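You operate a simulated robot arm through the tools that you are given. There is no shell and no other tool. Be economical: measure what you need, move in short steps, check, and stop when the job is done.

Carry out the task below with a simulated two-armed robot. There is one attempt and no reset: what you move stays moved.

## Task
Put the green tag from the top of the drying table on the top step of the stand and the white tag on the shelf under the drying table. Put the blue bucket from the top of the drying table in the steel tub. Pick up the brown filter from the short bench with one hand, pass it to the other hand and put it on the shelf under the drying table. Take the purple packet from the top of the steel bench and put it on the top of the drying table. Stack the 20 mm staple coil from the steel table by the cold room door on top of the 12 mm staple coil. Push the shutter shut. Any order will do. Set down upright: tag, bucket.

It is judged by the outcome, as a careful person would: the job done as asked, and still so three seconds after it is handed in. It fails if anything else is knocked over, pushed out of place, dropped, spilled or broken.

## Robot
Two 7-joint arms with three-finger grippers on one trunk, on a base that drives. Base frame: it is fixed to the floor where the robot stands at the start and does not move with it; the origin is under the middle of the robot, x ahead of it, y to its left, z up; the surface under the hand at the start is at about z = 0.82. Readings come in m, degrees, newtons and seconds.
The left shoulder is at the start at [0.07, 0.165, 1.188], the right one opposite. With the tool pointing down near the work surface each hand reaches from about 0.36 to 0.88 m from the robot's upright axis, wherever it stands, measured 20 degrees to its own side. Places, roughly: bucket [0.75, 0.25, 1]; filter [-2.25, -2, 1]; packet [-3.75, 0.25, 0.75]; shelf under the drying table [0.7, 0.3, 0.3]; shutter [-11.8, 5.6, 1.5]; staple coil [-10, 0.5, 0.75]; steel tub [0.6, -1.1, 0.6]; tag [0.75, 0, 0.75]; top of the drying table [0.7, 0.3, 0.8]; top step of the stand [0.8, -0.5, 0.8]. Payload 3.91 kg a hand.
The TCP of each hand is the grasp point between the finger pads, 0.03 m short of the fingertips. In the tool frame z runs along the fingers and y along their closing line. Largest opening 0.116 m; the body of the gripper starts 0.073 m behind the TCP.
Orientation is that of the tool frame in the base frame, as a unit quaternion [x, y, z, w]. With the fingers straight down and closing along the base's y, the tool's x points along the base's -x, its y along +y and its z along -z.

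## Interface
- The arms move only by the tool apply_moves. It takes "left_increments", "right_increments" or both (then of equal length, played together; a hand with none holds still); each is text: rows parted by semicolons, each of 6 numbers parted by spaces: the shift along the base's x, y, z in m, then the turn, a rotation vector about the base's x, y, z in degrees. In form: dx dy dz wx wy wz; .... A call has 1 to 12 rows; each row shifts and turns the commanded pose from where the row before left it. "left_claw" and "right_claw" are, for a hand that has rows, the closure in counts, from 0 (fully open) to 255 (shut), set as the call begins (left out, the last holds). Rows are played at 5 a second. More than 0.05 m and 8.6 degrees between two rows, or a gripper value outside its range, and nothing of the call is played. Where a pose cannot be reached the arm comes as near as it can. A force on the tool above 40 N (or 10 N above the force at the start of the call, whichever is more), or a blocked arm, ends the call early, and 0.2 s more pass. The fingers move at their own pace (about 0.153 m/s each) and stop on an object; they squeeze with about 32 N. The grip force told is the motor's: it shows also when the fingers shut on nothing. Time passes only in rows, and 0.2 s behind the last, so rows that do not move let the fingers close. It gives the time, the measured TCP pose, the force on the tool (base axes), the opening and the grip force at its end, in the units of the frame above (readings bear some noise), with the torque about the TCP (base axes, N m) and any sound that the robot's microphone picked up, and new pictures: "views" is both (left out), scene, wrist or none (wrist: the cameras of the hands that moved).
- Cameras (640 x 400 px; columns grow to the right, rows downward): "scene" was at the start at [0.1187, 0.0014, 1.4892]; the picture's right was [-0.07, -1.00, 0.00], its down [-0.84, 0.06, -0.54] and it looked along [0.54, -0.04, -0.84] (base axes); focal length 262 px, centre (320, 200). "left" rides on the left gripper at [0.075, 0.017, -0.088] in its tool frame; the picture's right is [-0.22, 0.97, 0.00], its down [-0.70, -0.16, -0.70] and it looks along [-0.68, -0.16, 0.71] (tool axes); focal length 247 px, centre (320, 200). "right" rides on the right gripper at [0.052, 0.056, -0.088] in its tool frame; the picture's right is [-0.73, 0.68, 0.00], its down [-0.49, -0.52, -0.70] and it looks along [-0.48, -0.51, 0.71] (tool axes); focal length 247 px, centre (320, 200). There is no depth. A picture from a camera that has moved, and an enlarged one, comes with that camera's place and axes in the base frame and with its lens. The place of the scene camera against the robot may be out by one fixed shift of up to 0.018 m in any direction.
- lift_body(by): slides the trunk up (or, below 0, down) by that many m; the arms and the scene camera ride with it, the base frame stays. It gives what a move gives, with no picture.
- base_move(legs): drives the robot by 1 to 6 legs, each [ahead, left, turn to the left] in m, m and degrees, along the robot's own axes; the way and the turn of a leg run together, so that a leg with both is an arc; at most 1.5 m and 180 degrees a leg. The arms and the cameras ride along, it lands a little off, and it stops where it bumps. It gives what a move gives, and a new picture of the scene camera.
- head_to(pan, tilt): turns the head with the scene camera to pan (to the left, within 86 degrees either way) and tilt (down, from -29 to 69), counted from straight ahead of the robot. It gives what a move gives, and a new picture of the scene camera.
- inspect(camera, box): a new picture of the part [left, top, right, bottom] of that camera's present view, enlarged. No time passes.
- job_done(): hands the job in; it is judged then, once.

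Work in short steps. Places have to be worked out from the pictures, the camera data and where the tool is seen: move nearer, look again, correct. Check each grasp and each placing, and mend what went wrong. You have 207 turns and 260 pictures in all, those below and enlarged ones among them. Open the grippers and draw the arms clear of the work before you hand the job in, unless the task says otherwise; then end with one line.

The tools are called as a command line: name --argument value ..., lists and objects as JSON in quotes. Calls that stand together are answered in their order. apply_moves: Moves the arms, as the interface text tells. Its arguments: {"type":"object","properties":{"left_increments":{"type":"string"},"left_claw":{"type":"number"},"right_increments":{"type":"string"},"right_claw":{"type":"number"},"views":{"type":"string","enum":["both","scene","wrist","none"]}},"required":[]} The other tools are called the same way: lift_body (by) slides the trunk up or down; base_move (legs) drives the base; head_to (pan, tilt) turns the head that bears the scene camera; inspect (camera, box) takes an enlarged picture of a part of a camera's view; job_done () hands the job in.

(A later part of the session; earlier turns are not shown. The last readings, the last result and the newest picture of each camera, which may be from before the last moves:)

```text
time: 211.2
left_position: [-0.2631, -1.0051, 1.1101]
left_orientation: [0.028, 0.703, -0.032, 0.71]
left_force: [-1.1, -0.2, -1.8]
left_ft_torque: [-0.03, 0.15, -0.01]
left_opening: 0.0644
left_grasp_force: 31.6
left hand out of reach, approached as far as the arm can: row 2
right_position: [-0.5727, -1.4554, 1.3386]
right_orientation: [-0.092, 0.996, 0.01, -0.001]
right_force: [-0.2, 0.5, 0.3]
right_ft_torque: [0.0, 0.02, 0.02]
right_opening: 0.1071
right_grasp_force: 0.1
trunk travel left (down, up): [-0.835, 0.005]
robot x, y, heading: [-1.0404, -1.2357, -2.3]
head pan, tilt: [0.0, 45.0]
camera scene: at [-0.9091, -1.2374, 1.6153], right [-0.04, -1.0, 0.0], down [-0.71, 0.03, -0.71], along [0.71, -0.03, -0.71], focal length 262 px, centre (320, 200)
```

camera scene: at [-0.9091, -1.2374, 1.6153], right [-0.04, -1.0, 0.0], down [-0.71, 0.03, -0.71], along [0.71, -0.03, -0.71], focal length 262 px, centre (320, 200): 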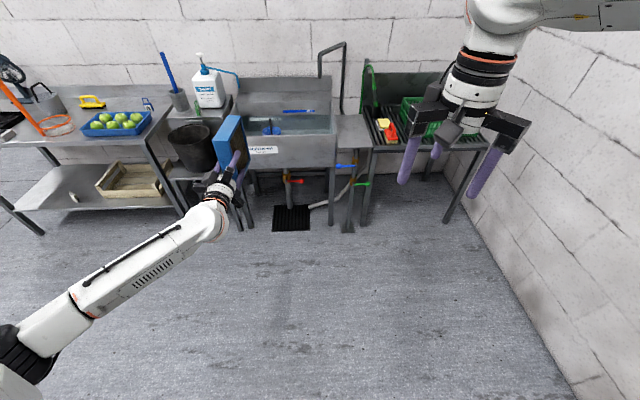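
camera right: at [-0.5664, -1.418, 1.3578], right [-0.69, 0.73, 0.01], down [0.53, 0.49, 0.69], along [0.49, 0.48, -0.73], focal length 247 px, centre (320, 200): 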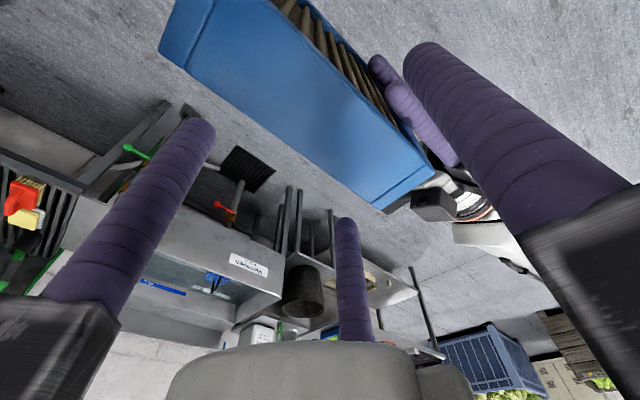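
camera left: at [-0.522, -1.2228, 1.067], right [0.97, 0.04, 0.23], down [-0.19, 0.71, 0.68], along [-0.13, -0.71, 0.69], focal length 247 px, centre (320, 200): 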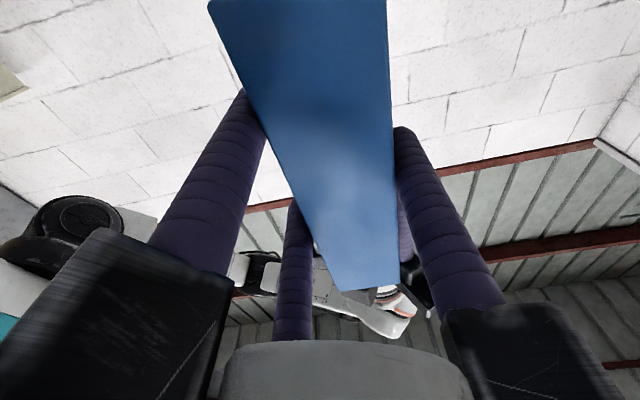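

The filter now points forward, standing vertically. Drive left to the drying table and lower the trunk in front of it.

base_move --legs '[[0, 1.0, 2.4], [0.2, 0.65, 0]]'

lift_body --by -0.4

lift_body --by -0.3

head_to --pan 5 --tilt 35

```text
time: 219.7
left_position: [-0.0405, 0.6569, 1.1105]
left_orientation: [0.017, 0.703, -0.019, 0.71]
left_force: [1.4, 0.0, -1.6]
left_ft_torque: [-0.01, 0.08, 0.01]
left_opening: 0.0646
left_grasp_force: 32.0
right_position: [-0.3327, 0.197, 1.338]
right_orientation: [-0.11, 0.994, 0.01, -0.001]
right_force: [-0.1, 0.1, -0.3]
right_ft_torque: [0.0, 0.01, 0.01]
right_opening: 0.1069
right_grasp_force: 0.1
trunk travel left (down, up): [-0.835, 0.005]
robot x, y, heading: [-0.8114, 0.396, -0.5]
head pan, tilt: [0.0, 45.0]
camera scene: at [-0.6779, 0.4014, 1.6153], right [-0.01, -1.0, 0.0], down [-0.71, 0.01, -0.71], along [0.71, -0.01, -0.71], focal length 262 px, centre (320, 200)
```

scene: 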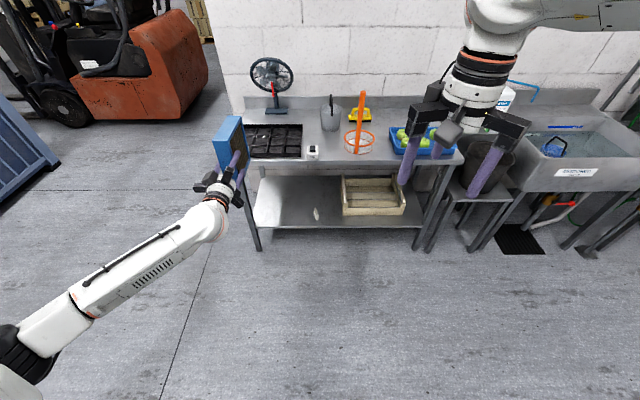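

```text
time: 223.5
left_position: [-0.0412, 0.6588, 0.7113]
left_orientation: [0.016, 0.703, -0.019, 0.71]
left_force: [-1.0, 0.1, -1.6]
left_ft_torque: [-0.04, 0.09, -0.03]
left_opening: 0.0644
left_grasp_force: 32.2
right_position: [-0.3342, 0.1963, 0.939]
right_orientation: [-0.109, 0.994, 0.01, -0.001]
right_force: [0.3, -0.2, 0.1]
right_ft_torque: [-0.02, -0.01, 0.01]
right_opening: 0.1071
right_grasp_force: 0.1
trunk travel left (down, up): [-0.435, 0.405]
robot x, y, heading: [-0.8071, 0.3967, -0.7]
head pan, tilt: [0.0, 45.0]
```

```text
time: 226.5
left_position: [-0.0414, 0.6587, 0.4106]
left_orientation: [0.017, 0.704, -0.019, 0.71]
left_force: [-0.2, 0.5, -2.2]
left_ft_torque: [-0.03, 0.11, 0.01]
left_opening: 0.0643
left_grasp_force: 32.0
right_position: [-0.3339, 0.197, 0.6383]
right_orientation: [-0.109, 0.994, 0.01, -0.002]
right_force: [0.8, 0.0, 0.0]
right_ft_torque: [0.02, 0.01, 0.02]
right_opening: 0.1071
right_grasp_force: 0.2
trunk travel left (down, up): [-0.135, 0.705]
robot x, y, heading: [-0.8089, 0.3975, -0.2]
head pan, tilt: [0.0, 45.0]
```

```text
time: 227.2
left_position: [-0.0413, 0.6587, 0.4101]
left_orientation: [0.016, 0.704, -0.018, 0.71]
left_force: [0.9, 0.4, -1.7]
left_ft_torque: [0.0, 0.1, 0.0]
left_opening: 0.0646
left_grasp_force: 31.7
right_position: [-0.3346, 0.1968, 0.638]
right_orientation: [-0.109, 0.994, 0.011, -0.002]
right_force: [0.1, -0.6, 0.3]
right_ft_torque: [-0.01, 0.0, 0.05]
right_opening: 0.1067
right_grasp_force: 0.1
trunk travel left (down, up): [-0.135, 0.705]
robot x, y, heading: [-0.8093, 0.3963, -0.7]
head pan, tilt: [5.0, 35.0]
camera scene: at [-0.6714, 0.4097, 0.93], right [0.08, -1.0, 0.0], down [-0.57, -0.05, -0.82], along [0.82, 0.07, -0.57], focal length 262 px, centre (320, 200)
```

scene: 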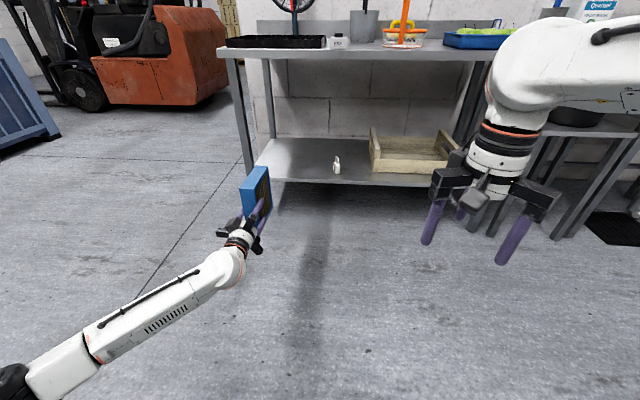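

Good view: the shelf's left part is free. Drive forward and slightly right, with the filter ~7 cm above shelf level.

base_move --legs '[[0.15, -0.075, 0.5], [0.2, 0, 0]]'

apply_moves --left_increments "0 0 0 0 0 0" --views "wrist"

```text
time: 229.9
left_position: [0.3038, 0.5927, 0.4106]
left_orientation: [0.013, 0.704, -0.015, 0.71]
left_force: [-0.2, -0.4, -1.4]
left_ft_torque: [0.0, 0.11, -0.02]
left_opening: 0.0644
left_grasp_force: 31.8
right_position: [0.0158, 0.1264, 0.6379]
right_orientation: [-0.115, 0.993, 0.01, -0.002]
right_force: [0.5, 0.0, -0.2]
right_ft_torque: [-0.02, 0.02, 0.01]
right_opening: 0.107
right_grasp_force: 0.0
trunk travel left (down, up): [-0.135, 0.705]
robot x, y, heading: [-0.4587, 0.3222, 0.2]
head pan, tilt: [5.0, 35.0]
camera scene: at [-0.3229, 0.3362, 0.93], right [0.09, -1.0, 0.0], down [-0.57, -0.05, -0.82], along [0.82, 0.07, -0.57], focal length 262 px, centre (320, 200)
```

scene: 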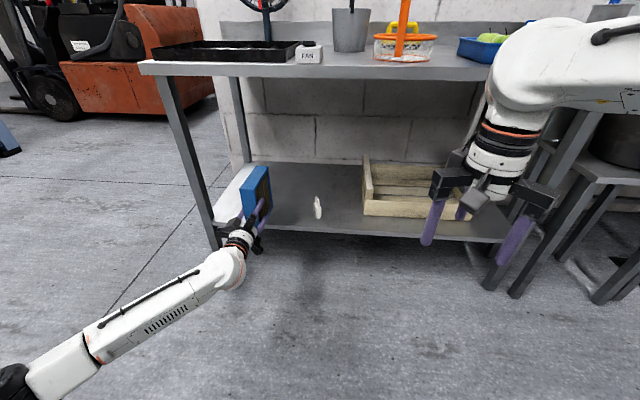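

```text
time: 230.3
left_position: [0.3037, 0.5934, 0.409]
left_orientation: [0.011, 0.704, -0.014, 0.71]
left_force: [0.3, -0.9, -0.6]
left_ft_torque: [0.0, 0.11, 0.0]
left_opening: 0.0642
left_grasp_force: 32.3
right_position: [0.0157, 0.1264, 0.6387]
right_orientation: [-0.115, 0.993, 0.01, -0.002]
right_force: [-0.4, -0.5, -1.2]
right_ft_torque: [-0.03, 0.0, -0.01]
right_opening: 0.1069
right_grasp_force: 0.1
trunk travel left (down, up): [-0.135, 0.705]
robot x, y, heading: [-0.4576, 0.3194, 0.1]
head pan, tilt: [5.0, 35.0]
camera left: at [0.2163, 0.612, 0.3348], right [0.03, 0.97, 0.22], down [-0.71, -0.13, 0.69], along [0.7, -0.18, 0.69], focal length 247 px, centre (320, 200)
```

left: 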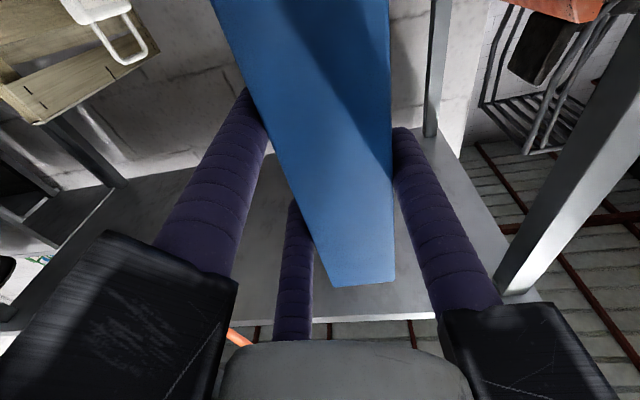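

Drive the last 12 cm forward.

base_move --legs '[[0.125, -0.01, 0]]'

```text
time: 231.5
left_position: [0.4291, 0.5815, 0.4099]
left_orientation: [0.012, 0.704, -0.014, 0.71]
left_force: [-0.2, 1.1, -2.9]
left_ft_torque: [0.0, 0.13, 0.05]
left_opening: 0.0644
left_grasp_force: 32.2
right_position: [0.1424, 0.1182, 0.6391]
right_orientation: [-0.116, 0.993, 0.01, -0.003]
right_force: [-0.6, 0.5, -0.7]
right_ft_torque: [-0.03, 0.0, -0.01]
right_opening: 0.1072
right_grasp_force: 0.0
trunk travel left (down, up): [-0.135, 0.705]
robot x, y, heading: [-0.3341, 0.3178, 0.1]
head pan, tilt: [5.0, 35.0]
camera scene: at [-0.1971, 0.3268, 0.93], right [0.09, -1.0, 0.0], down [-0.57, -0.05, -0.82], along [0.82, 0.07, -0.57], focal length 262 px, centre (320, 200)
```

scene: 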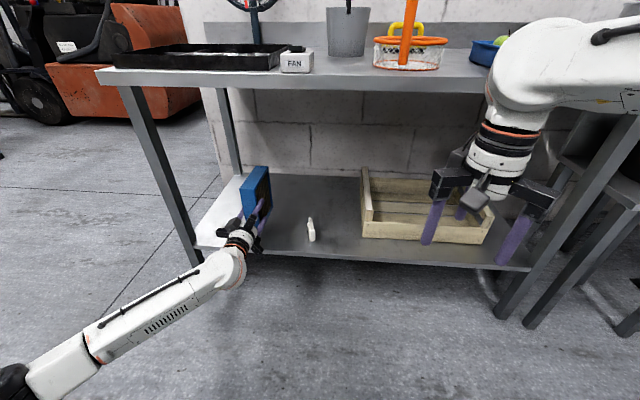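

The filter is over the shelf. Lower slowly, watching the force.

apply_moves --left_increments "0 0 -0.02 0 0 0;0 0 -0.02 0 0 0;0 0 -0.01 0 0 0;0 0 0 0 0 0" --views "both"

inspect --camera "scene" --box '[180, 130, 360, 280]'

```text
time: 232.5
left_position: [0.4312, 0.5821, 0.3606]
left_orientation: [0.012, 0.704, -0.014, 0.71]
left_force: [0.0, -0.1, -1.7]
left_ft_torque: [0.01, 0.1, -0.01]
left_opening: 0.0644
left_grasp_force: 32.1
right_position: [0.1421, 0.1178, 0.6386]
right_orientation: [-0.115, 0.993, 0.01, -0.001]
right_force: [0.7, 0.2, 0.2]
right_ft_torque: [-0.02, 0.02, -0.01]
right_opening: 0.1071
right_grasp_force: 0.1
trunk travel left (down, up): [-0.135, 0.705]
robot x, y, heading: [-0.334, 0.3122, 0.2]
head pan, tilt: [5.0, 35.0]
camera scene: at [-0.1971, 0.3268, 0.9301], right [0.09, -1.0, 0.0], down [-0.57, -0.05, -0.82], along [0.82, 0.07, -0.57], focal length 262 px, centre (320, 200)
camera left: at [0.3427, 0.6031, 0.2849], right [0.03, 0.97, 0.22], down [-0.71, -0.13, 0.69], along [0.7, -0.18, 0.69], focal length 247 px, centre (320, 200)
```

scene: 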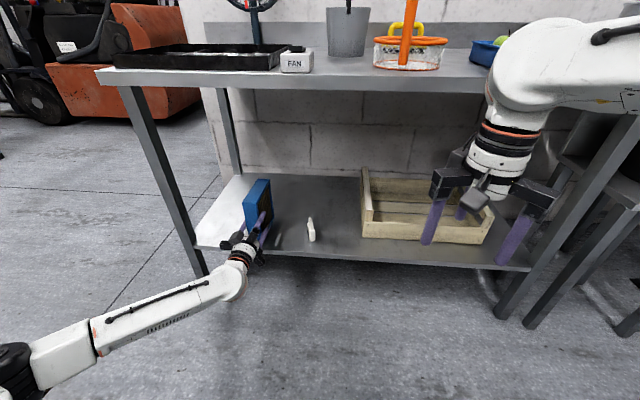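
left: 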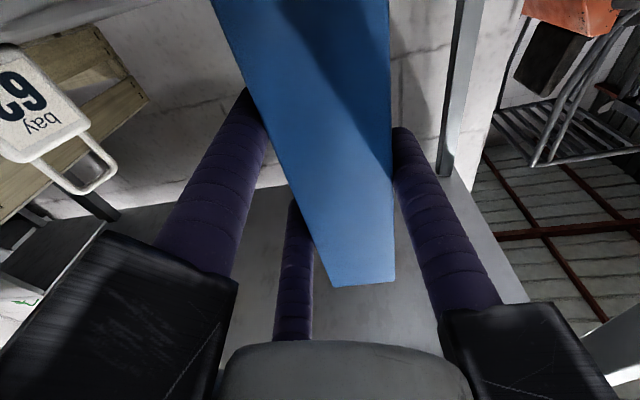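

```text
2.67 times, centred on (270, 205) of scene
camera zoom: at [-0.1971, 0.3268, 0.9301], right [0.09, -1.0, 0.0], down [-0.57, -0.05, -0.82], along [0.82, 0.07, -0.57], focal length 699 px, centre (453, 187)
```

zoom: 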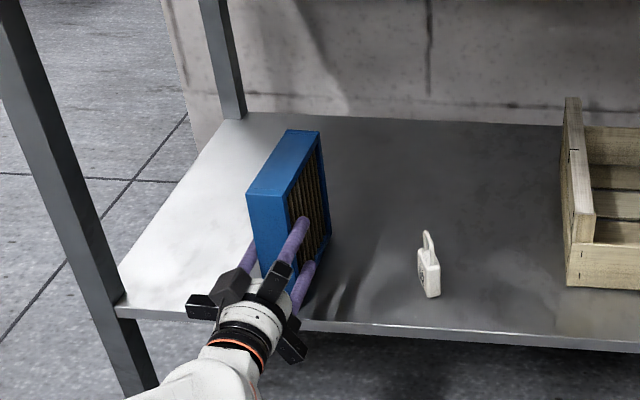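

apply_moves --left_increments "0 0 -0.006 0 0 0;0 0 -0.005 0 0 0;0 0 -0.004 0 0 0;0 0 0 0 0 0" --views "none"

```text
time: 233.5
left_position: [0.4296, 0.5829, 0.3553]
left_orientation: [0.012, 0.699, -0.014, 0.715]
left_force: [0.8, 0.4, 39.1]
left_ft_torque: [0.56, 0.27, -0.02]
left_opening: 0.0644
left_grasp_force: 31.6
right_position: [0.14, 0.1165, 0.6406]
right_orientation: [-0.115, 0.993, 0.011, 0.001]
right_force: [-0.7, -0.7, 0.5]
right_ft_torque: [-0.01, -0.01, -0.01]
right_opening: 0.1072
right_grasp_force: 0.0
trunk travel left (down, up): [-0.135, 0.705]
robot x, y, heading: [-0.3327, 0.3111, 0.4]
head pan, tilt: [5.0, 35.0]
```

Contact at z 0.355. Ease up 3 mm and look closely to make sure it is the filter's bottom resting.

apply_moves --left_increments "0 0 0.006 0 0 0;0 0 0 0 0 0" --views "none"

inspect --camera "scene" --box '[200, 160, 310, 280]'

```text
time: 234.1
left_position: [0.4305, 0.5828, 0.3541]
left_orientation: [0.013, 0.701, -0.015, 0.713]
left_force: [10.0, 1.2, 25.0]
left_ft_torque: [0.48, -0.99, -0.14]
left_opening: 0.0645
left_grasp_force: 31.8
right_position: [0.1415, 0.1157, 0.6393]
right_orientation: [-0.115, 0.993, 0.011, -0.001]
right_force: [-0.9, -0.3, 0.2]
right_ft_torque: [0.0, -0.02, -0.03]
right_opening: 0.107
right_grasp_force: 0.0
trunk travel left (down, up): [-0.135, 0.705]
robot x, y, heading: [-0.3352, 0.3099, 0.3]
head pan, tilt: [5.0, 35.0]
```

```text
3.33 times, centred on (255, 220) of scene
camera zoom: at [-0.1991, 0.3258, 0.9304], right [0.09, -1.0, 0.0], down [-0.57, -0.05, -0.82], along [0.82, 0.07, -0.57], focal length 873 px, centre (537, 133)
```

zoom: 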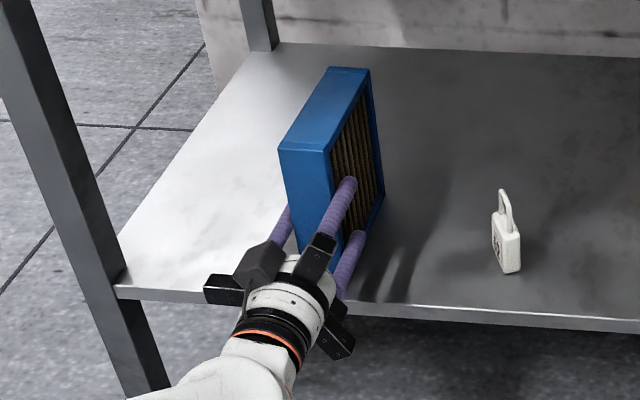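

apply_moves --left_increments "-0.001 0 0.004 0 0 0;0 0 0 0 0 0" --views "none"

apply_moves --left_increments "0 0 0 0 0 0;0 0 0 0 0 0;0 0 0 0 0 0" --left_claw 20 --views "scene"

inspect --camera "scene" --box '[200, 160, 310, 280]'

```text
time: 234.7
left_position: [0.429, 0.5815, 0.355]
left_orientation: [0.011, 0.704, -0.013, 0.71]
left_force: [3.7, 2.0, 11.9]
left_ft_torque: [0.42, -0.65, 0.01]
left_opening: 0.0646
left_grasp_force: 31.8
right_position: [0.1412, 0.1174, 0.6386]
right_orientation: [-0.115, 0.993, 0.01, -0.001]
right_force: [-0.2, -0.2, 0.6]
right_ft_torque: [0.02, 0.0, 0.01]
right_opening: 0.1072
right_grasp_force: 0.1
trunk travel left (down, up): [-0.135, 0.705]
robot x, y, heading: [-0.3369, 0.3138, 0.3]
head pan, tilt: [5.0, 35.0]
```

```text
time: 235.5
left_position: [0.4289, 0.5822, 0.3548]
left_orientation: [0.012, 0.704, -0.014, 0.71]
left_force: [0.1, -0.8, 0.6]
left_ft_torque: [0.02, 0.0, 0.0]
left_opening: 0.107
left_grasp_force: 0.1
right_position: [0.1431, 0.1177, 0.6376]
right_orientation: [-0.116, 0.993, 0.01, -0.001]
right_force: [0.0, -0.4, 0.1]
right_ft_torque: [0.01, -0.01, 0.0]
right_opening: 0.1072
right_grasp_force: 0.1
trunk travel left (down, up): [-0.135, 0.705]
robot x, y, heading: [-0.3338, 0.3104, 0.4]
head pan, tilt: [5.0, 35.0]
camera scene: at [-0.1973, 0.3267, 0.9301], right [0.09, -1.0, 0.0], down [-0.57, -0.05, -0.82], along [0.82, 0.07, -0.57], focal length 262 px, centre (320, 200)
```

scene: 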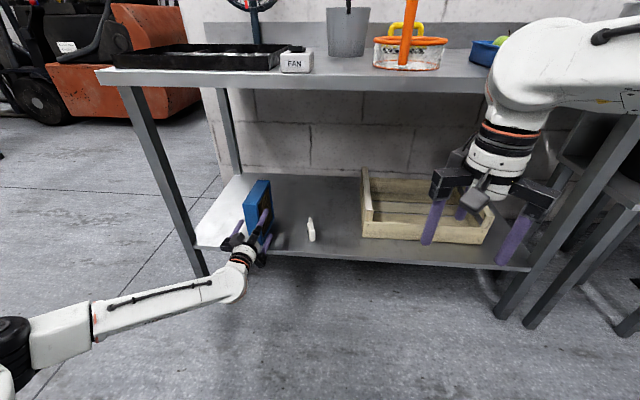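

```text
3.33 times, centred on (255, 220) of scene
camera zoom: at [-0.1973, 0.3267, 0.9301], right [0.09, -1.0, 0.0], down [-0.57, -0.05, -0.82], along [0.82, 0.07, -0.57], focal length 873 px, centre (537, 133)
```

zoom: 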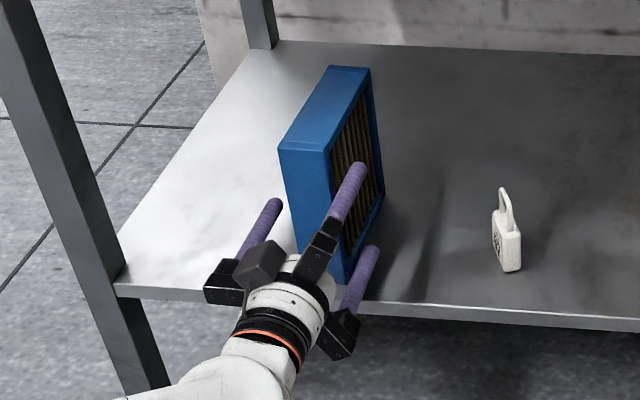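

The filter stands on the shelf. Draw the left hand straight back.

apply_moves --left_increments "-0.02 0.001 0 0 0 0;-0.03 0 0 0 0 0;-0.035 0 0 0 0 0;-0.035 0 0.01 0 0 0" --left_claw 0 --views "none"

base_move --legs '[[-0.45, 0, 0]]'

```text
time: 236.5
left_position: [0.3099, 0.5826, 0.3677]
left_orientation: [0.013, 0.705, -0.015, 0.709]
left_force: [-0.5, -0.5, -0.3]
left_ft_torque: [0.02, -0.01, 0.01]
left_opening: 0.116
left_grasp_force: 0.1
right_position: [0.1419, 0.1173, 0.6386]
right_orientation: [-0.116, 0.993, 0.01, -0.001]
right_force: [0.8, -0.2, -0.5]
right_ft_torque: [-0.02, 0.01, 0.0]
right_opening: 0.107
right_grasp_force: 0.1
trunk travel left (down, up): [-0.135, 0.705]
robot x, y, heading: [-0.3325, 0.3106, -0.1]
head pan, tilt: [5.0, 35.0]
```

```text
time: 239.3
left_position: [-0.1379, 0.5744, 0.367]
left_orientation: [0.018, 0.704, -0.02, 0.71]
left_force: [-0.6, 0.1, 0.0]
left_ft_torque: [0.0, 0.04, -0.02]
left_opening: 0.116
left_grasp_force: 0.0
right_position: [-0.3122, 0.112, 0.6378]
right_orientation: [-0.109, 0.994, 0.011, -0.001]
right_force: [0.6, -0.1, 0.3]
right_ft_torque: [0.01, 0.01, 0.02]
right_opening: 0.1072
right_grasp_force: 0.1
trunk travel left (down, up): [-0.135, 0.705]
robot x, y, heading: [-0.785, 0.3152, -0.5]
head pan, tilt: [5.0, 35.0]
camera scene: at [-0.6491, 0.3262, 0.9301], right [0.08, -1.0, 0.0], down [-0.57, -0.04, -0.82], along [0.82, 0.06, -0.57], focal length 262 px, centre (320, 200)
```

scene: 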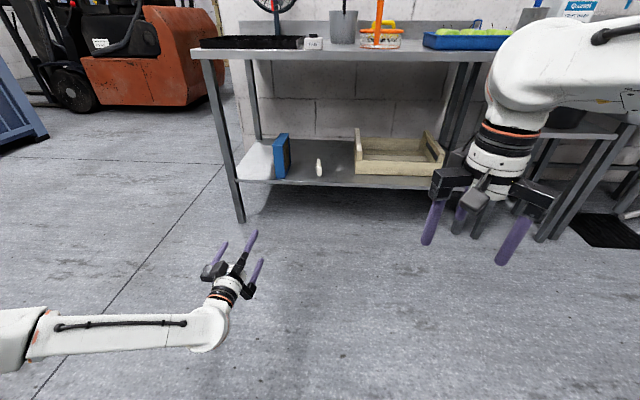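

Filter and white tag both stand on the shelf. Raise the trunk, bring the left hand back to vertical, and turn toward the steel bench at (−3.75, 0.25).

lift_body --by 0.4

lift_body --by 0.25

apply_moves --left_increments "-0.01 0 0.02 0 8.2 0;-0.01 0 0.02 0 8.2 0;-0.01 0 0.01 0 8.2 0;-0.01 0 0.01 0 8.2 0;-0.01 0 0 0 8.2 0;-0.01 -0.01 0 0 8.2 0;-0.01 -0.01 0 0 8.2 0;-0.01 -0.01 0 0 8.2 0;-0.01 -0.01 0 0 8.2 0;-0.01 0 0 0 8.2 0;0 0 0 0 8 0" --views "none"

base_move --legs '[[-0.2, 0.5, 0], [0, 0, 175]]'

head_to --pan 20 --tilt 15

```text
time: 243.1
left_position: [-0.1386, 0.5748, 0.7681]
left_orientation: [0.017, 0.704, -0.019, 0.71]
left_force: [-0.3, 0.6, 0.8]
left_ft_torque: [0.0, -0.02, 0.01]
left_opening: 0.1158
left_grasp_force: 0.0
right_position: [-0.313, 0.1132, 1.0385]
right_orientation: [-0.108, 0.994, 0.011, -0.002]
right_force: [-0.5, -0.3, -0.7]
right_ft_torque: [0.01, 0.0, 0.0]
right_opening: 0.1069
right_grasp_force: 0.0
trunk travel left (down, up): [-0.535, 0.305]
robot x, y, heading: [-0.7886, 0.3129, -0.6]
head pan, tilt: [5.0, 35.0]
```

```text
time: 245.7
left_position: [-0.1396, 0.5743, 1.0152]
left_orientation: [0.017, 0.704, -0.019, 0.71]
left_force: [-0.4, -0.4, -0.4]
left_ft_torque: [0.03, -0.02, -0.01]
left_opening: 0.116
left_grasp_force: 0.1
right_position: [-0.3125, 0.1126, 1.2889]
right_orientation: [-0.109, 0.994, 0.01, -0.002]
right_force: [0.3, 0.2, 0.1]
right_ft_torque: [0.01, 0.03, 0.01]
right_opening: 0.1071
right_grasp_force: 0.1
trunk travel left (down, up): [-0.785, 0.055]
robot x, y, heading: [-0.7875, 0.3157, -0.4]
head pan, tilt: [5.0, 35.0]
```

```text
time: 248.1
left_position: [-0.2376, 0.5335, 1.0766]
left_orientation: [-0.002, 1.0, -0.027, 0.003]
left_force: [0.2, 0.2, -0.5]
left_ft_torque: [-0.02, 0.01, -0.01]
left_opening: 0.1159
left_grasp_force: 0.1
right_position: [-0.312, 0.1124, 1.2874]
right_orientation: [-0.109, 0.994, 0.01, -0.003]
right_force: [0.2, -0.2, -0.2]
right_ft_torque: [0.02, 0.01, -0.02]
right_opening: 0.1071
right_grasp_force: 0.0
trunk travel left (down, up): [-0.785, 0.055]
robot x, y, heading: [-0.7887, 0.3117, -0.4]
head pan, tilt: [5.0, 35.0]
```

```text
time: 258.4
left_position: [-1.5451, 0.638, 1.0777]
left_orientation: [0.999, -0.04, -0.002, -0.026]
left_force: [1.1, 0.2, 0.3]
left_ft_torque: [-0.04, 0.01, -0.04]
left_opening: 0.116
left_grasp_force: 0.0
right_position: [-1.4342, 1.0531, 1.2894]
right_orientation: [0.998, 0.067, 0.001, 0.01]
right_force: [0.0, 0.6, -1.2]
right_ft_torque: [0.0, -0.02, 0.04]
right_opening: 0.107
right_grasp_force: 0.1
trunk travel left (down, up): [-0.785, 0.055]
robot x, y, heading: [-0.9775, 0.8153, 174.7]
head pan, tilt: [5.0, 35.0]
camera scene: at [-1.1195, 0.8237, 1.5801], right [0.01, 1.0, 0.0], down [0.57, 0.0, -0.82], along [-0.82, 0.0, -0.57], focal length 262 px, centre (320, 200)
```

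scene: 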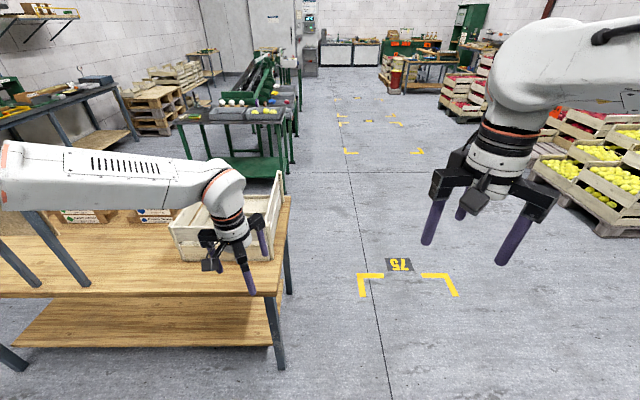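

```text
time: 259.2
left_position: [-1.5443, 0.6393, 1.0764]
left_orientation: [0.999, -0.039, -0.004, -0.026]
left_force: [-0.3, -0.6, -0.2]
left_ft_torque: [0.02, -0.01, 0.01]
left_opening: 0.1161
left_grasp_force: 0.1
right_position: [-1.4339, 1.0515, 1.2883]
right_orientation: [0.998, 0.067, 0.001, 0.01]
right_force: [-0.2, 0.2, -0.7]
right_ft_torque: [0.01, 0.03, -0.02]
right_opening: 0.107
right_grasp_force: 0.0
trunk travel left (down, up): [-0.785, 0.055]
robot x, y, heading: [-0.9815, 0.8145, 174.6]
head pan, tilt: [20.0, 15.0]
camera scene: at [-1.1219, 0.7995, 1.612], right [-0.25, 0.97, 0.0], down [0.25, 0.07, -0.97], along [-0.93, -0.24, -0.26], focal length 262 px, centre (320, 200)
```

scene: 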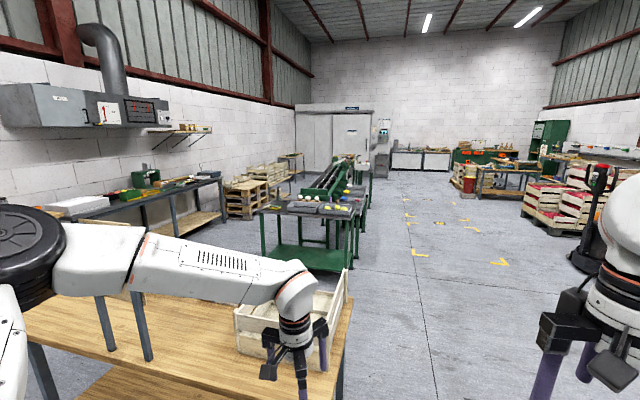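

The steel bench (green legs) lies ahead-left. Move over into the aisle, drive along it, and turn to face the bench from its side.

base_move --legs '[[0, -0.45, 4.5], [1.4, 0, 0], [1.3, 0, 0], [0, 0, 90]]'

head_to --pan 0 --tilt 40

```text
time: 278.4
left_position: [-3.4483, 0.8023, 1.0766]
left_orientation: [0.721, 0.693, -0.02, -0.015]
left_force: [-1.0, -0.1, -0.3]
left_ft_torque: [-0.02, 0.01, -0.03]
left_opening: 0.1161
left_grasp_force: 0.1
right_position: [-3.8678, 0.8932, 1.2878]
right_orientation: [0.642, 0.767, 0.009, 0.006]
right_force: [-0.5, 0.4, 0.2]
right_ft_torque: [-0.02, -0.01, 0.01]
right_opening: 0.1071
right_grasp_force: 0.1
trunk travel left (down, up): [-0.785, 0.055]
robot x, y, heading: [-3.6456, 1.3586, -93.0]
head pan, tilt: [20.0, 15.0]
camera scene: at [-3.6237, 1.2246, 1.6121], right [-0.96, -0.29, 0.0], down [-0.08, 0.25, -0.97], along [0.28, -0.92, -0.26], focal length 262 px, centre (320, 200)
```

scene: 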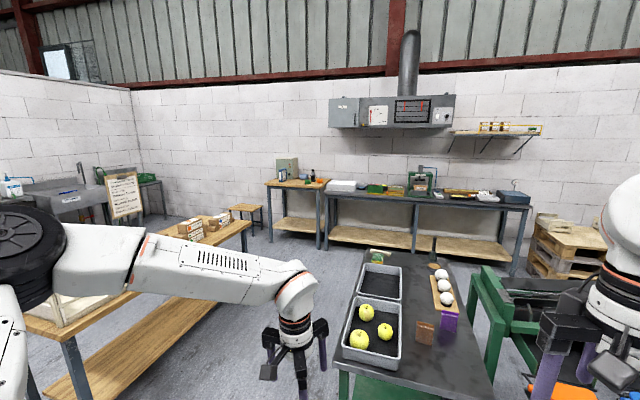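

```text
time: 279.3
left_position: [-3.4493, 0.8023, 1.0766]
left_orientation: [0.719, 0.694, -0.022, -0.016]
left_force: [0.3, 0.5, 0.9]
left_ft_torque: [0.01, -0.01, 0.01]
left_opening: 0.116
left_grasp_force: 0.0
right_position: [-3.8681, 0.8937, 1.288]
right_orientation: [0.642, 0.767, 0.008, 0.007]
right_force: [-0.3, 0.7, 0.2]
right_ft_torque: [-0.02, -0.01, 0.05]
right_opening: 0.1069
right_grasp_force: 0.0
trunk travel left (down, up): [-0.785, 0.055]
robot x, y, heading: [-3.6459, 1.3568, -92.8]
head pan, tilt: [0.0, 40.0]
camera scene: at [-3.6553, 1.2289, 1.5726], right [-1.0, 0.05, 0.0], down [0.03, 0.64, -0.77], along [-0.04, -0.77, -0.64], focal length 262 px, centre (320, 200)
```

scene: 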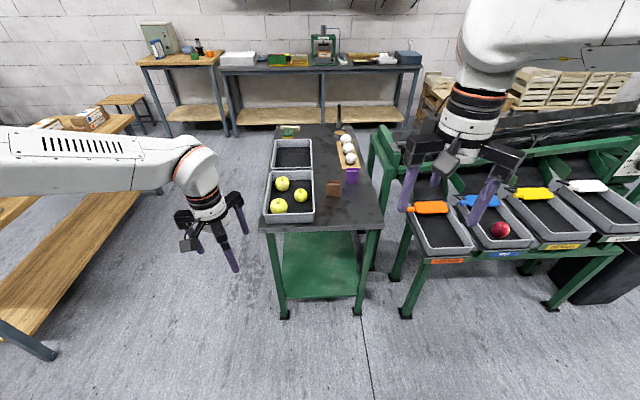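

The purple packet is beside the apples tray on this narrow bench. Zoom in, then move closer.

inspect --camera "scene" --box '[260, 110, 400, 240]'

base_move --legs '[[0.4, 0, 2]]'

```text
3.08 times, centred on (330, 175) of scene
camera zoom: at [-3.6553, 1.2289, 1.5726], right [-1.0, 0.05, 0.0], down [0.03, 0.64, -0.77], along [-0.04, -0.77, -0.64], focal length 806 px, centre (289, 277)
```

zoom: 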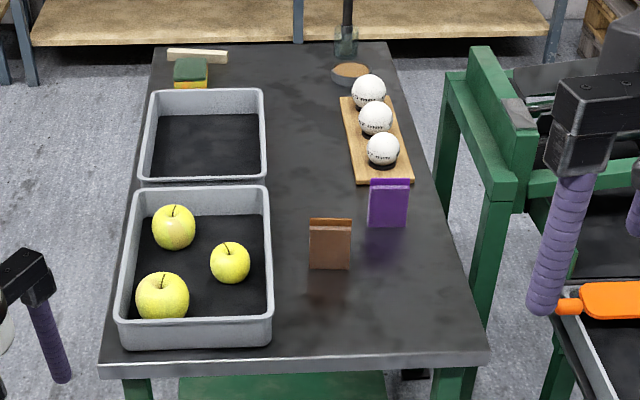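

```text
time: 281.9
left_position: [-3.4446, 0.4064, 1.0775]
left_orientation: [0.709, 0.705, -0.022, -0.014]
left_force: [0.0, 0.1, -0.1]
left_ft_torque: [0.01, 0.01, 0.0]
left_opening: 0.1162
left_grasp_force: 0.1
right_position: [-3.8653, 0.4844, 1.288]
right_orientation: [0.628, 0.778, 0.008, 0.006]
right_force: [-0.3, 0.0, -1.0]
right_ft_torque: [-0.03, 0.0, 0.0]
right_opening: 0.1069
right_grasp_force: 0.0
trunk travel left (down, up): [-0.785, 0.055]
robot x, y, heading: [-3.6607, 0.9562, -91.0]
head pan, tilt: [0.0, 40.0]
camera scene: at [-3.6645, 0.8276, 1.5727], right [-1.0, 0.02, 0.0], down [0.01, 0.64, -0.77], along [-0.01, -0.77, -0.64], focal length 262 px, centre (320, 200)
```

scene: 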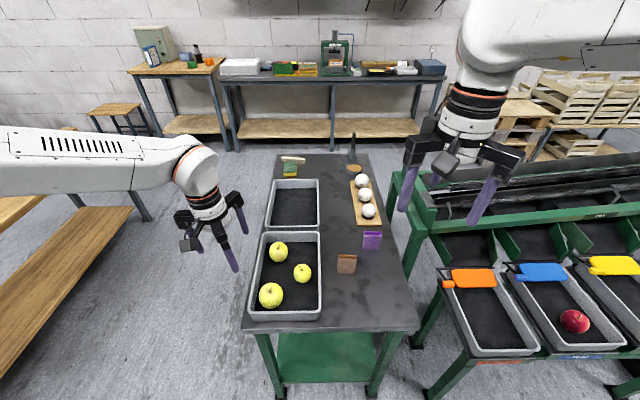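

Packet ≈ (−3.865, 0.235), bench z ≈ 0.838. Bring the right hand over it, turning so the single finger goes behind and the pair in front.

apply_moves --right_increments "0 -0.02 -0.02 0 0 -8.5;0 -0.02 -0.02 0 0 -8.5;0 -0.02 -0.02 0 0 -8.5;0 -0.02 -0.02 0 0 -8.5;0 -0.02 -0.02 0 0 -8.5;0 -0.02 -0.02 0 0 -8.5;0 -0.02 -0.02 0 0 -8.5;0 -0.02 -0.02 0 0 -8.5;0 -0.02 -0.02 0 0 -8.5;0 -0.02 -0.02 0 0 -8.5;0 -0.01 -0.02 0 0 -8.5;0 0 0 0 0 -8.5" --right_claw 0 --views "wrist"

```text
time: 284.4
left_position: [-3.4449, 0.4065, 1.0776]
left_orientation: [0.708, 0.706, -0.022, -0.016]
left_force: [0.4, -0.1, -0.8]
left_ft_torque: [-0.02, 0.0, -0.01]
left_opening: 0.116
left_grasp_force: 0.0
right_position: [-3.8649, 0.274, 1.0677]
right_orientation: [1.0, -0.001, 0.001, 0.011]
right_force: [0.2, -0.3, 0.8]
right_ft_torque: [-0.01, 0.02, -0.02]
right_opening: 0.1161
right_grasp_force: 0.1
trunk travel left (down, up): [-0.785, 0.055]
robot x, y, heading: [-3.6616, 0.9559, -90.9]
head pan, tilt: [0.0, 40.0]
camera right: at [-3.8137, 0.2198, 1.1571], right [-0.73, -0.68, 0.01], down [-0.49, 0.54, 0.69], along [-0.48, 0.5, -0.72], focal length 247 px, centre (320, 200)
```

right: 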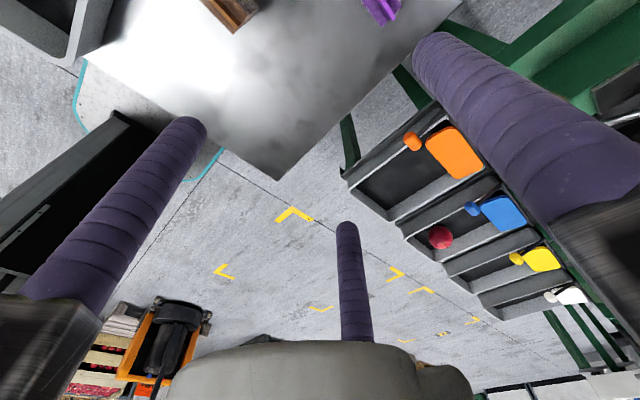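

Packet at ≈(−3.88, 0.197). Move over it and lower somewhat.

apply_moves --right_increments "-0.008 -0.035 0 0 0 0;-0.007 -0.037 -0.02 0 0 0;0 0 -0.04 0 0 0;0 0 -0.03 0 0 0" --right_claw 40 --views "wrist"

```text
time: 285.4
left_position: [-3.4438, 0.4048, 1.0774]
left_orientation: [0.708, 0.706, -0.022, -0.016]
left_force: [-0.9, -0.9, 1.5]
left_ft_torque: [0.0, 0.01, 0.0]
left_opening: 0.116
left_grasp_force: 0.0
right_position: [-3.882, 0.2005, 0.9775]
right_orientation: [1.0, 0.001, 0.0, 0.008]
right_force: [-1.1, -0.4, 0.4]
right_ft_torque: [0.0, 0.01, 0.0]
right_opening: 0.0977
right_grasp_force: 0.0
trunk travel left (down, up): [-0.785, 0.055]
robot x, y, heading: [-3.6618, 0.9539, -91.1]
head pan, tilt: [0.0, 40.0]
camera right: at [-3.8295, 0.1476, 1.0666], right [-0.73, -0.68, 0.01], down [-0.49, 0.54, 0.69], along [-0.48, 0.5, -0.72], focal length 247 px, centre (320, 200)
```

right: 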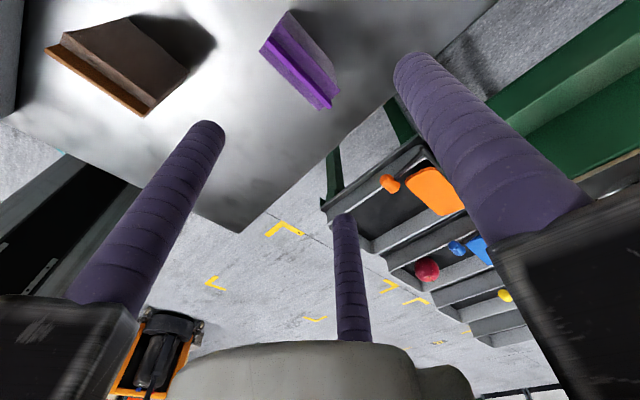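

The neighbouring brown packet would be in the way of the pair in front, so I turn the hand 180° (single finger in front, pair behind).

apply_moves --right_increments "0.01 0 0.02 0 0 8.3;0.01 -0.003 0 0 0 8.3;0.005 0 0 0 0 8.3;0 0 0 0 0 8.3;0 0 0 0 0 8.3;0 0 0 0 0 8.3;0 0 0 0 0 8.3;0 0 0 0 0 8.3;0 0 0 0 0 8.3;0 0 0 0 0 8.3;0 0 0 0 0 8.3;0 0 0 0 0 8.3" --views "none"

apply_moves --right_increments "0 0 0 0 0 8.3;0 0 0 0 0 8.3;0 0 0 0 0 8.3;0 0 0 0 0 8.3;0 0 0 0 0 8.3;0 0 0 0 0 8.3;0 0 0 0 0 8.3;0 0 0 0 0 8.3;0 0 0 0 0 8.3;0 0 0 0 0 5.7;0 0 -0.02 0 0 0" --right_claw 80 --views "wrist"

```text
time: 288.1
left_position: [-3.445, 0.4064, 1.0776]
left_orientation: [0.709, 0.705, -0.022, -0.015]
left_force: [-0.3, -0.8, -0.9]
left_ft_torque: [-0.02, 0.02, 0.01]
left_opening: 0.116
left_grasp_force: 0.1
right_position: [-3.8557, 0.1991, 0.9993]
right_orientation: [0.643, 0.766, 0.009, 0.006]
right_force: [-0.3, -0.3, 0.2]
right_ft_torque: [-0.02, 0.0, -0.04]
right_opening: 0.098
right_grasp_force: 0.1
trunk travel left (down, up): [-0.785, 0.055]
robot x, y, heading: [-3.6622, 0.9529, -91.1]
head pan, tilt: [0.0, 40.0]
```

```text
time: 290.4
left_position: [-3.4442, 0.4052, 1.0765]
left_orientation: [0.708, 0.706, -0.021, -0.016]
left_force: [0.2, 1.5, -0.3]
left_ft_torque: [0.0, 0.03, 0.0]
left_opening: 0.1159
left_grasp_force: 0.1
right_position: [-3.8552, 0.1966, 0.9767]
right_orientation: [-0.002, 1.0, 0.011, -0.001]
right_force: [0.1, -0.4, -0.1]
right_ft_torque: [-0.01, 0.0, 0.01]
right_opening: 0.0795
right_grasp_force: 0.1
trunk travel left (down, up): [-0.785, 0.055]
robot x, y, heading: [-3.6599, 0.9567, -90.9]
head pan, tilt: [0.0, 40.0]
camera right: at [-3.9082, 0.2514, 1.0671], right [0.73, 0.68, 0.01], down [0.49, -0.54, 0.69], along [0.48, -0.5, -0.73], focal length 247 px, centre (320, 200)
```

right: 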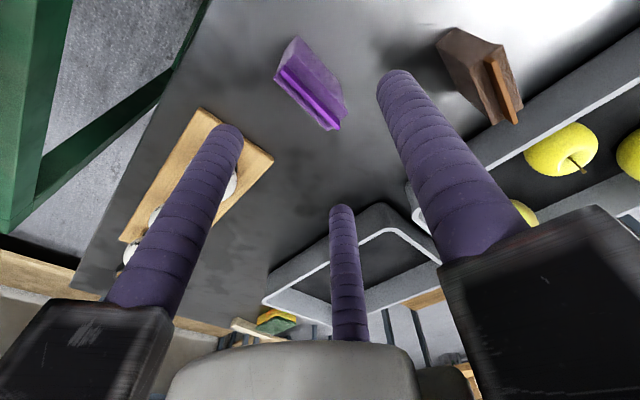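

Clear on both sides. Shift 6 mm and descend to grip.

apply_moves --right_increments "-0.006 0 -0.035 0 0 0;0 0 -0.035 0 0 0;0 0 -0.024 0 0 0;0 0 0 0 0 0" --views "none"

apply_moves --right_increments "0 0 0 0 0 0;0 0 0 0 0 0;0 0 0 0 0 0" --right_claw 255 --views "wrist"

```text
time: 291.4
left_position: [-3.444, 0.4059, 1.0775]
left_orientation: [0.708, 0.705, -0.022, -0.016]
left_force: [0.4, -0.1, -0.5]
left_ft_torque: [-0.02, -0.03, -0.01]
left_opening: 0.1158
left_grasp_force: 0.0
right_position: [-3.8631, 0.1971, 0.8859]
right_orientation: [-0.001, 1.0, 0.01, -0.001]
right_force: [0.0, -0.7, 0.6]
right_ft_torque: [0.03, 0.01, 0.0]
right_opening: 0.0798
right_grasp_force: 0.1
trunk travel left (down, up): [-0.785, 0.055]
robot x, y, heading: [-3.6586, 0.9531, -90.9]
head pan, tilt: [0.0, 40.0]
```

```text
time: 292.2
left_position: [-3.4454, 0.4059, 1.0754]
left_orientation: [0.708, 0.706, -0.021, -0.016]
left_force: [0.3, -0.6, 0.3]
left_ft_torque: [0.01, 0.0, 0.01]
left_opening: 0.1159
left_grasp_force: 0.0
right_position: [-3.8608, 0.1977, 0.8869]
right_orientation: [-0.001, 1.0, 0.011, -0.001]
right_force: [-0.2, -0.8, -0.4]
right_ft_torque: [-0.05, 0.05, -0.01]
right_opening: 0.0372
right_grasp_force: 32.0
trunk travel left (down, up): [-0.785, 0.055]
robot x, y, heading: [-3.6617, 0.9564, -91.2]
head pan, tilt: [0.0, 40.0]
camera right: at [-3.9136, 0.2526, 0.9756], right [0.73, 0.68, 0.01], down [0.49, -0.54, 0.69], along [0.48, -0.5, -0.73], focal length 247 px, centre (320, 200)
```

right: 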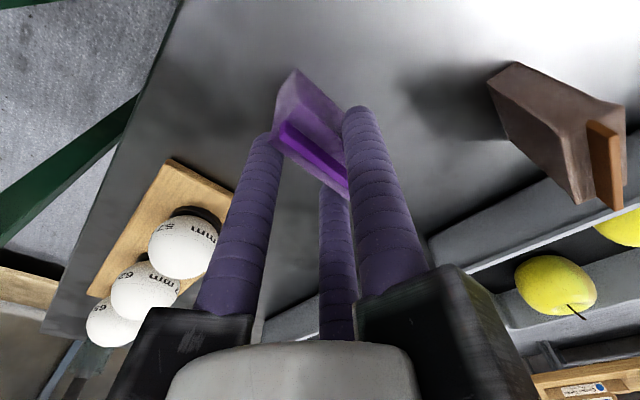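

Packet gripped (37 mm). Lift and check, then back away from the bench.

apply_moves --right_increments "0 0 0.03 0 0 0;0 0 0.04 0 0 0;0 0 0.04 0 0 0;0 0.01 0.04 0 0 0;0 0.03 0.03 0 0 0;0 0.03 0 0 0 0" --views "wrist"

```text
time: 293.6
left_position: [-3.4443, 0.4076, 1.0779]
left_orientation: [0.708, 0.706, -0.022, -0.016]
left_force: [0.0, -0.4, -0.6]
left_ft_torque: [-0.02, -0.03, -0.01]
left_opening: 0.1159
left_grasp_force: 0.0
right_position: [-3.8623, 0.2703, 1.0653]
right_orientation: [-0.001, 1.0, 0.011, 0.0]
right_force: [0.3, -0.6, -0.2]
right_ft_torque: [-0.01, 0.0, -0.01]
right_opening: 0.0368
right_grasp_force: 31.7
trunk travel left (down, up): [-0.785, 0.055]
robot x, y, heading: [-3.6594, 0.9581, -91.0]
head pan, tilt: [0.0, 40.0]
camera right: at [-3.9146, 0.3247, 1.1549], right [0.73, 0.68, 0.01], down [0.49, -0.54, 0.69], along [0.48, -0.5, -0.72], focal length 247 px, centre (320, 200)
```

right: 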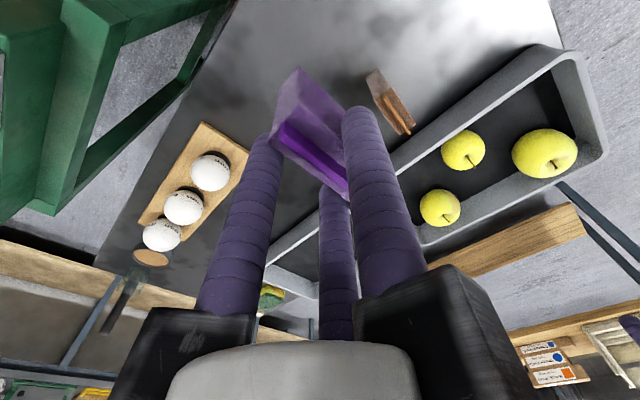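

Packet secure. Drive back along the aisle to the drying table.

base_move --legs '[[-0.42, 0, 0], [0, 0, 91], [1.4, 0, 0], [1.2, 0, 0], [0, -1.3, 0]]'

head_to --pan -5 --tilt 45

```text
time: 318.6
left_position: [-0.5261, 0.2568, 1.078]
left_orientation: [-0.004, 1.0, -0.027, 0.003]
left_force: [0.2, 0.3, 0.1]
left_ft_torque: [-0.04, 0.01, -0.04]
left_opening: 0.1161
left_grasp_force: 0.1
right_position: [-0.3861, -0.1601, 1.0645]
right_orientation: [0.712, -0.702, -0.007, 0.008]
right_force: [0.1, 0.4, -0.7]
right_ft_torque: [0.04, -0.03, 0.01]
right_opening: 0.036
right_grasp_force: 31.8
trunk travel left (down, up): [-0.785, 0.055]
robot x, y, heading: [-1.0717, 0.0343, -0.3]
head pan, tilt: [0.0, 40.0]
camera scene: at [-0.94, 0.0393, 1.5725], right [-0.01, -1.0, 0.0], down [-0.64, 0.0, -0.77], along [0.77, 0.0, -0.64], focal length 262 px, centre (320, 200)
```

scene: 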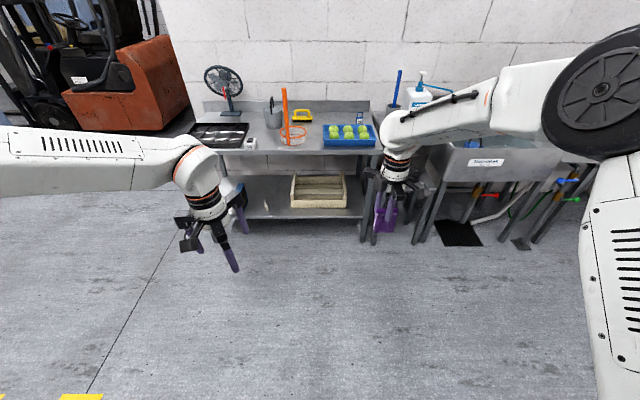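

```text
time: 319.2
left_position: [-0.5268, 0.2563, 1.077]
left_orientation: [-0.004, 1.0, -0.027, 0.004]
left_force: [0.6, 0.2, -0.2]
left_ft_torque: [0.02, 0.0, -0.04]
left_opening: 0.116
left_grasp_force: 0.1
right_position: [-0.3848, -0.1595, 1.0651]
right_orientation: [0.712, -0.702, -0.007, 0.007]
right_force: [0.1, -0.1, -1.0]
right_ft_torque: [-0.02, -0.04, 0.01]
right_opening: 0.036
right_grasp_force: 32.0
trunk travel left (down, up): [-0.785, 0.055]
robot x, y, heading: [-1.0739, 0.0338, -0.1]
head pan, tilt: [-5.0, 45.0]
camera scene: at [-0.9441, 0.0318, 1.5653], right [-0.09, -1.0, 0.0], down [-0.7, 0.07, -0.71], along [0.7, -0.06, -0.71], focal length 262 px, centre (320, 200)
```

scene: 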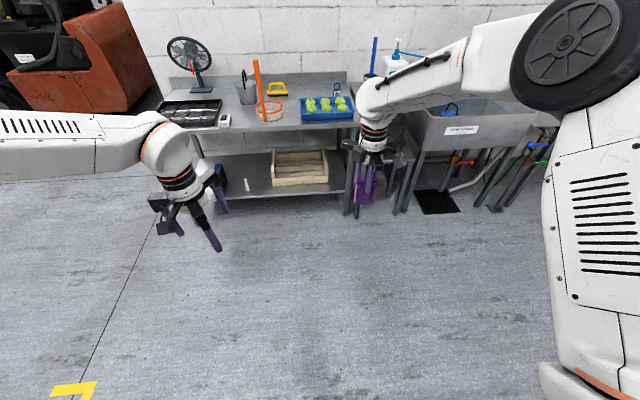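

Tuck the left hand aside, then drive forward to the table.

apply_moves --left_increments "-0.02 0.04 0.01 0 0 0;-0.02 0.04 0.01 0 0 0;-0.02 0.04 0.01 0 0 0;-0.02 0.04 0.01 0 0 0;-0.01 0.04 0.01 0 0 0" --views "none"

base_move --legs '[[1.0, 0, 0]]'

```text
time: 320.4
left_position: [-0.6042, 0.4036, 1.109]
left_orientation: [-0.005, 1.0, -0.024, 0.004]
left_force: [-1.0, -0.2, 0.4]
left_ft_torque: [0.06, 0.02, 0.02]
left_opening: 0.1158
left_grasp_force: 0.1
left hand out of reach, approached as far as the arm can: row 4, 5
right_position: [-0.384, -0.1603, 1.0647]
right_orientation: [0.712, -0.702, -0.008, 0.008]
right_force: [-0.7, -0.5, -0.3]
right_ft_torque: [-0.01, 0.03, 0.01]
right_opening: 0.0359
right_grasp_force: 31.5
trunk travel left (down, up): [-0.785, 0.055]
robot x, y, heading: [-1.0729, 0.0351, -0.6]
head pan, tilt: [-5.0, 45.0]
```

```text
time: 325.7
left_position: [0.403, 0.4165, 1.1111]
left_orientation: [-0.015, 1.0, -0.025, 0.005]
left_force: [0.4, 0.5, -0.2]
left_ft_torque: [0.04, -0.01, 0.0]
left_opening: 0.116
left_grasp_force: 0.1
right_position: [0.6335, -0.1423, 1.0658]
right_orientation: [0.718, -0.696, -0.007, 0.009]
right_force: [0.0, 0.2, -0.8]
right_ft_torque: [0.0, -0.02, 0.02]
right_opening: 0.0361
right_grasp_force: 31.5
trunk travel left (down, up): [-0.785, 0.055]
robot x, y, heading: [-0.0589, 0.0373, 0.9]
head pan, tilt: [-5.0, 45.0]
camera scene: at [0.071, 0.0389, 1.5653], right [-0.07, -1.0, 0.0], down [-0.71, 0.05, -0.71], along [0.71, -0.05, -0.71], focal length 262 px, centre (320, 200)
```

scene: 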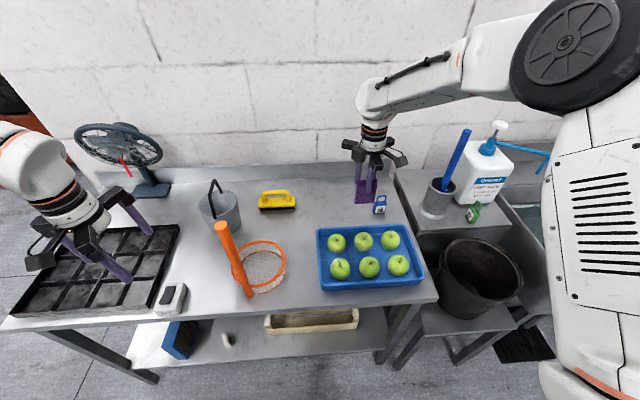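

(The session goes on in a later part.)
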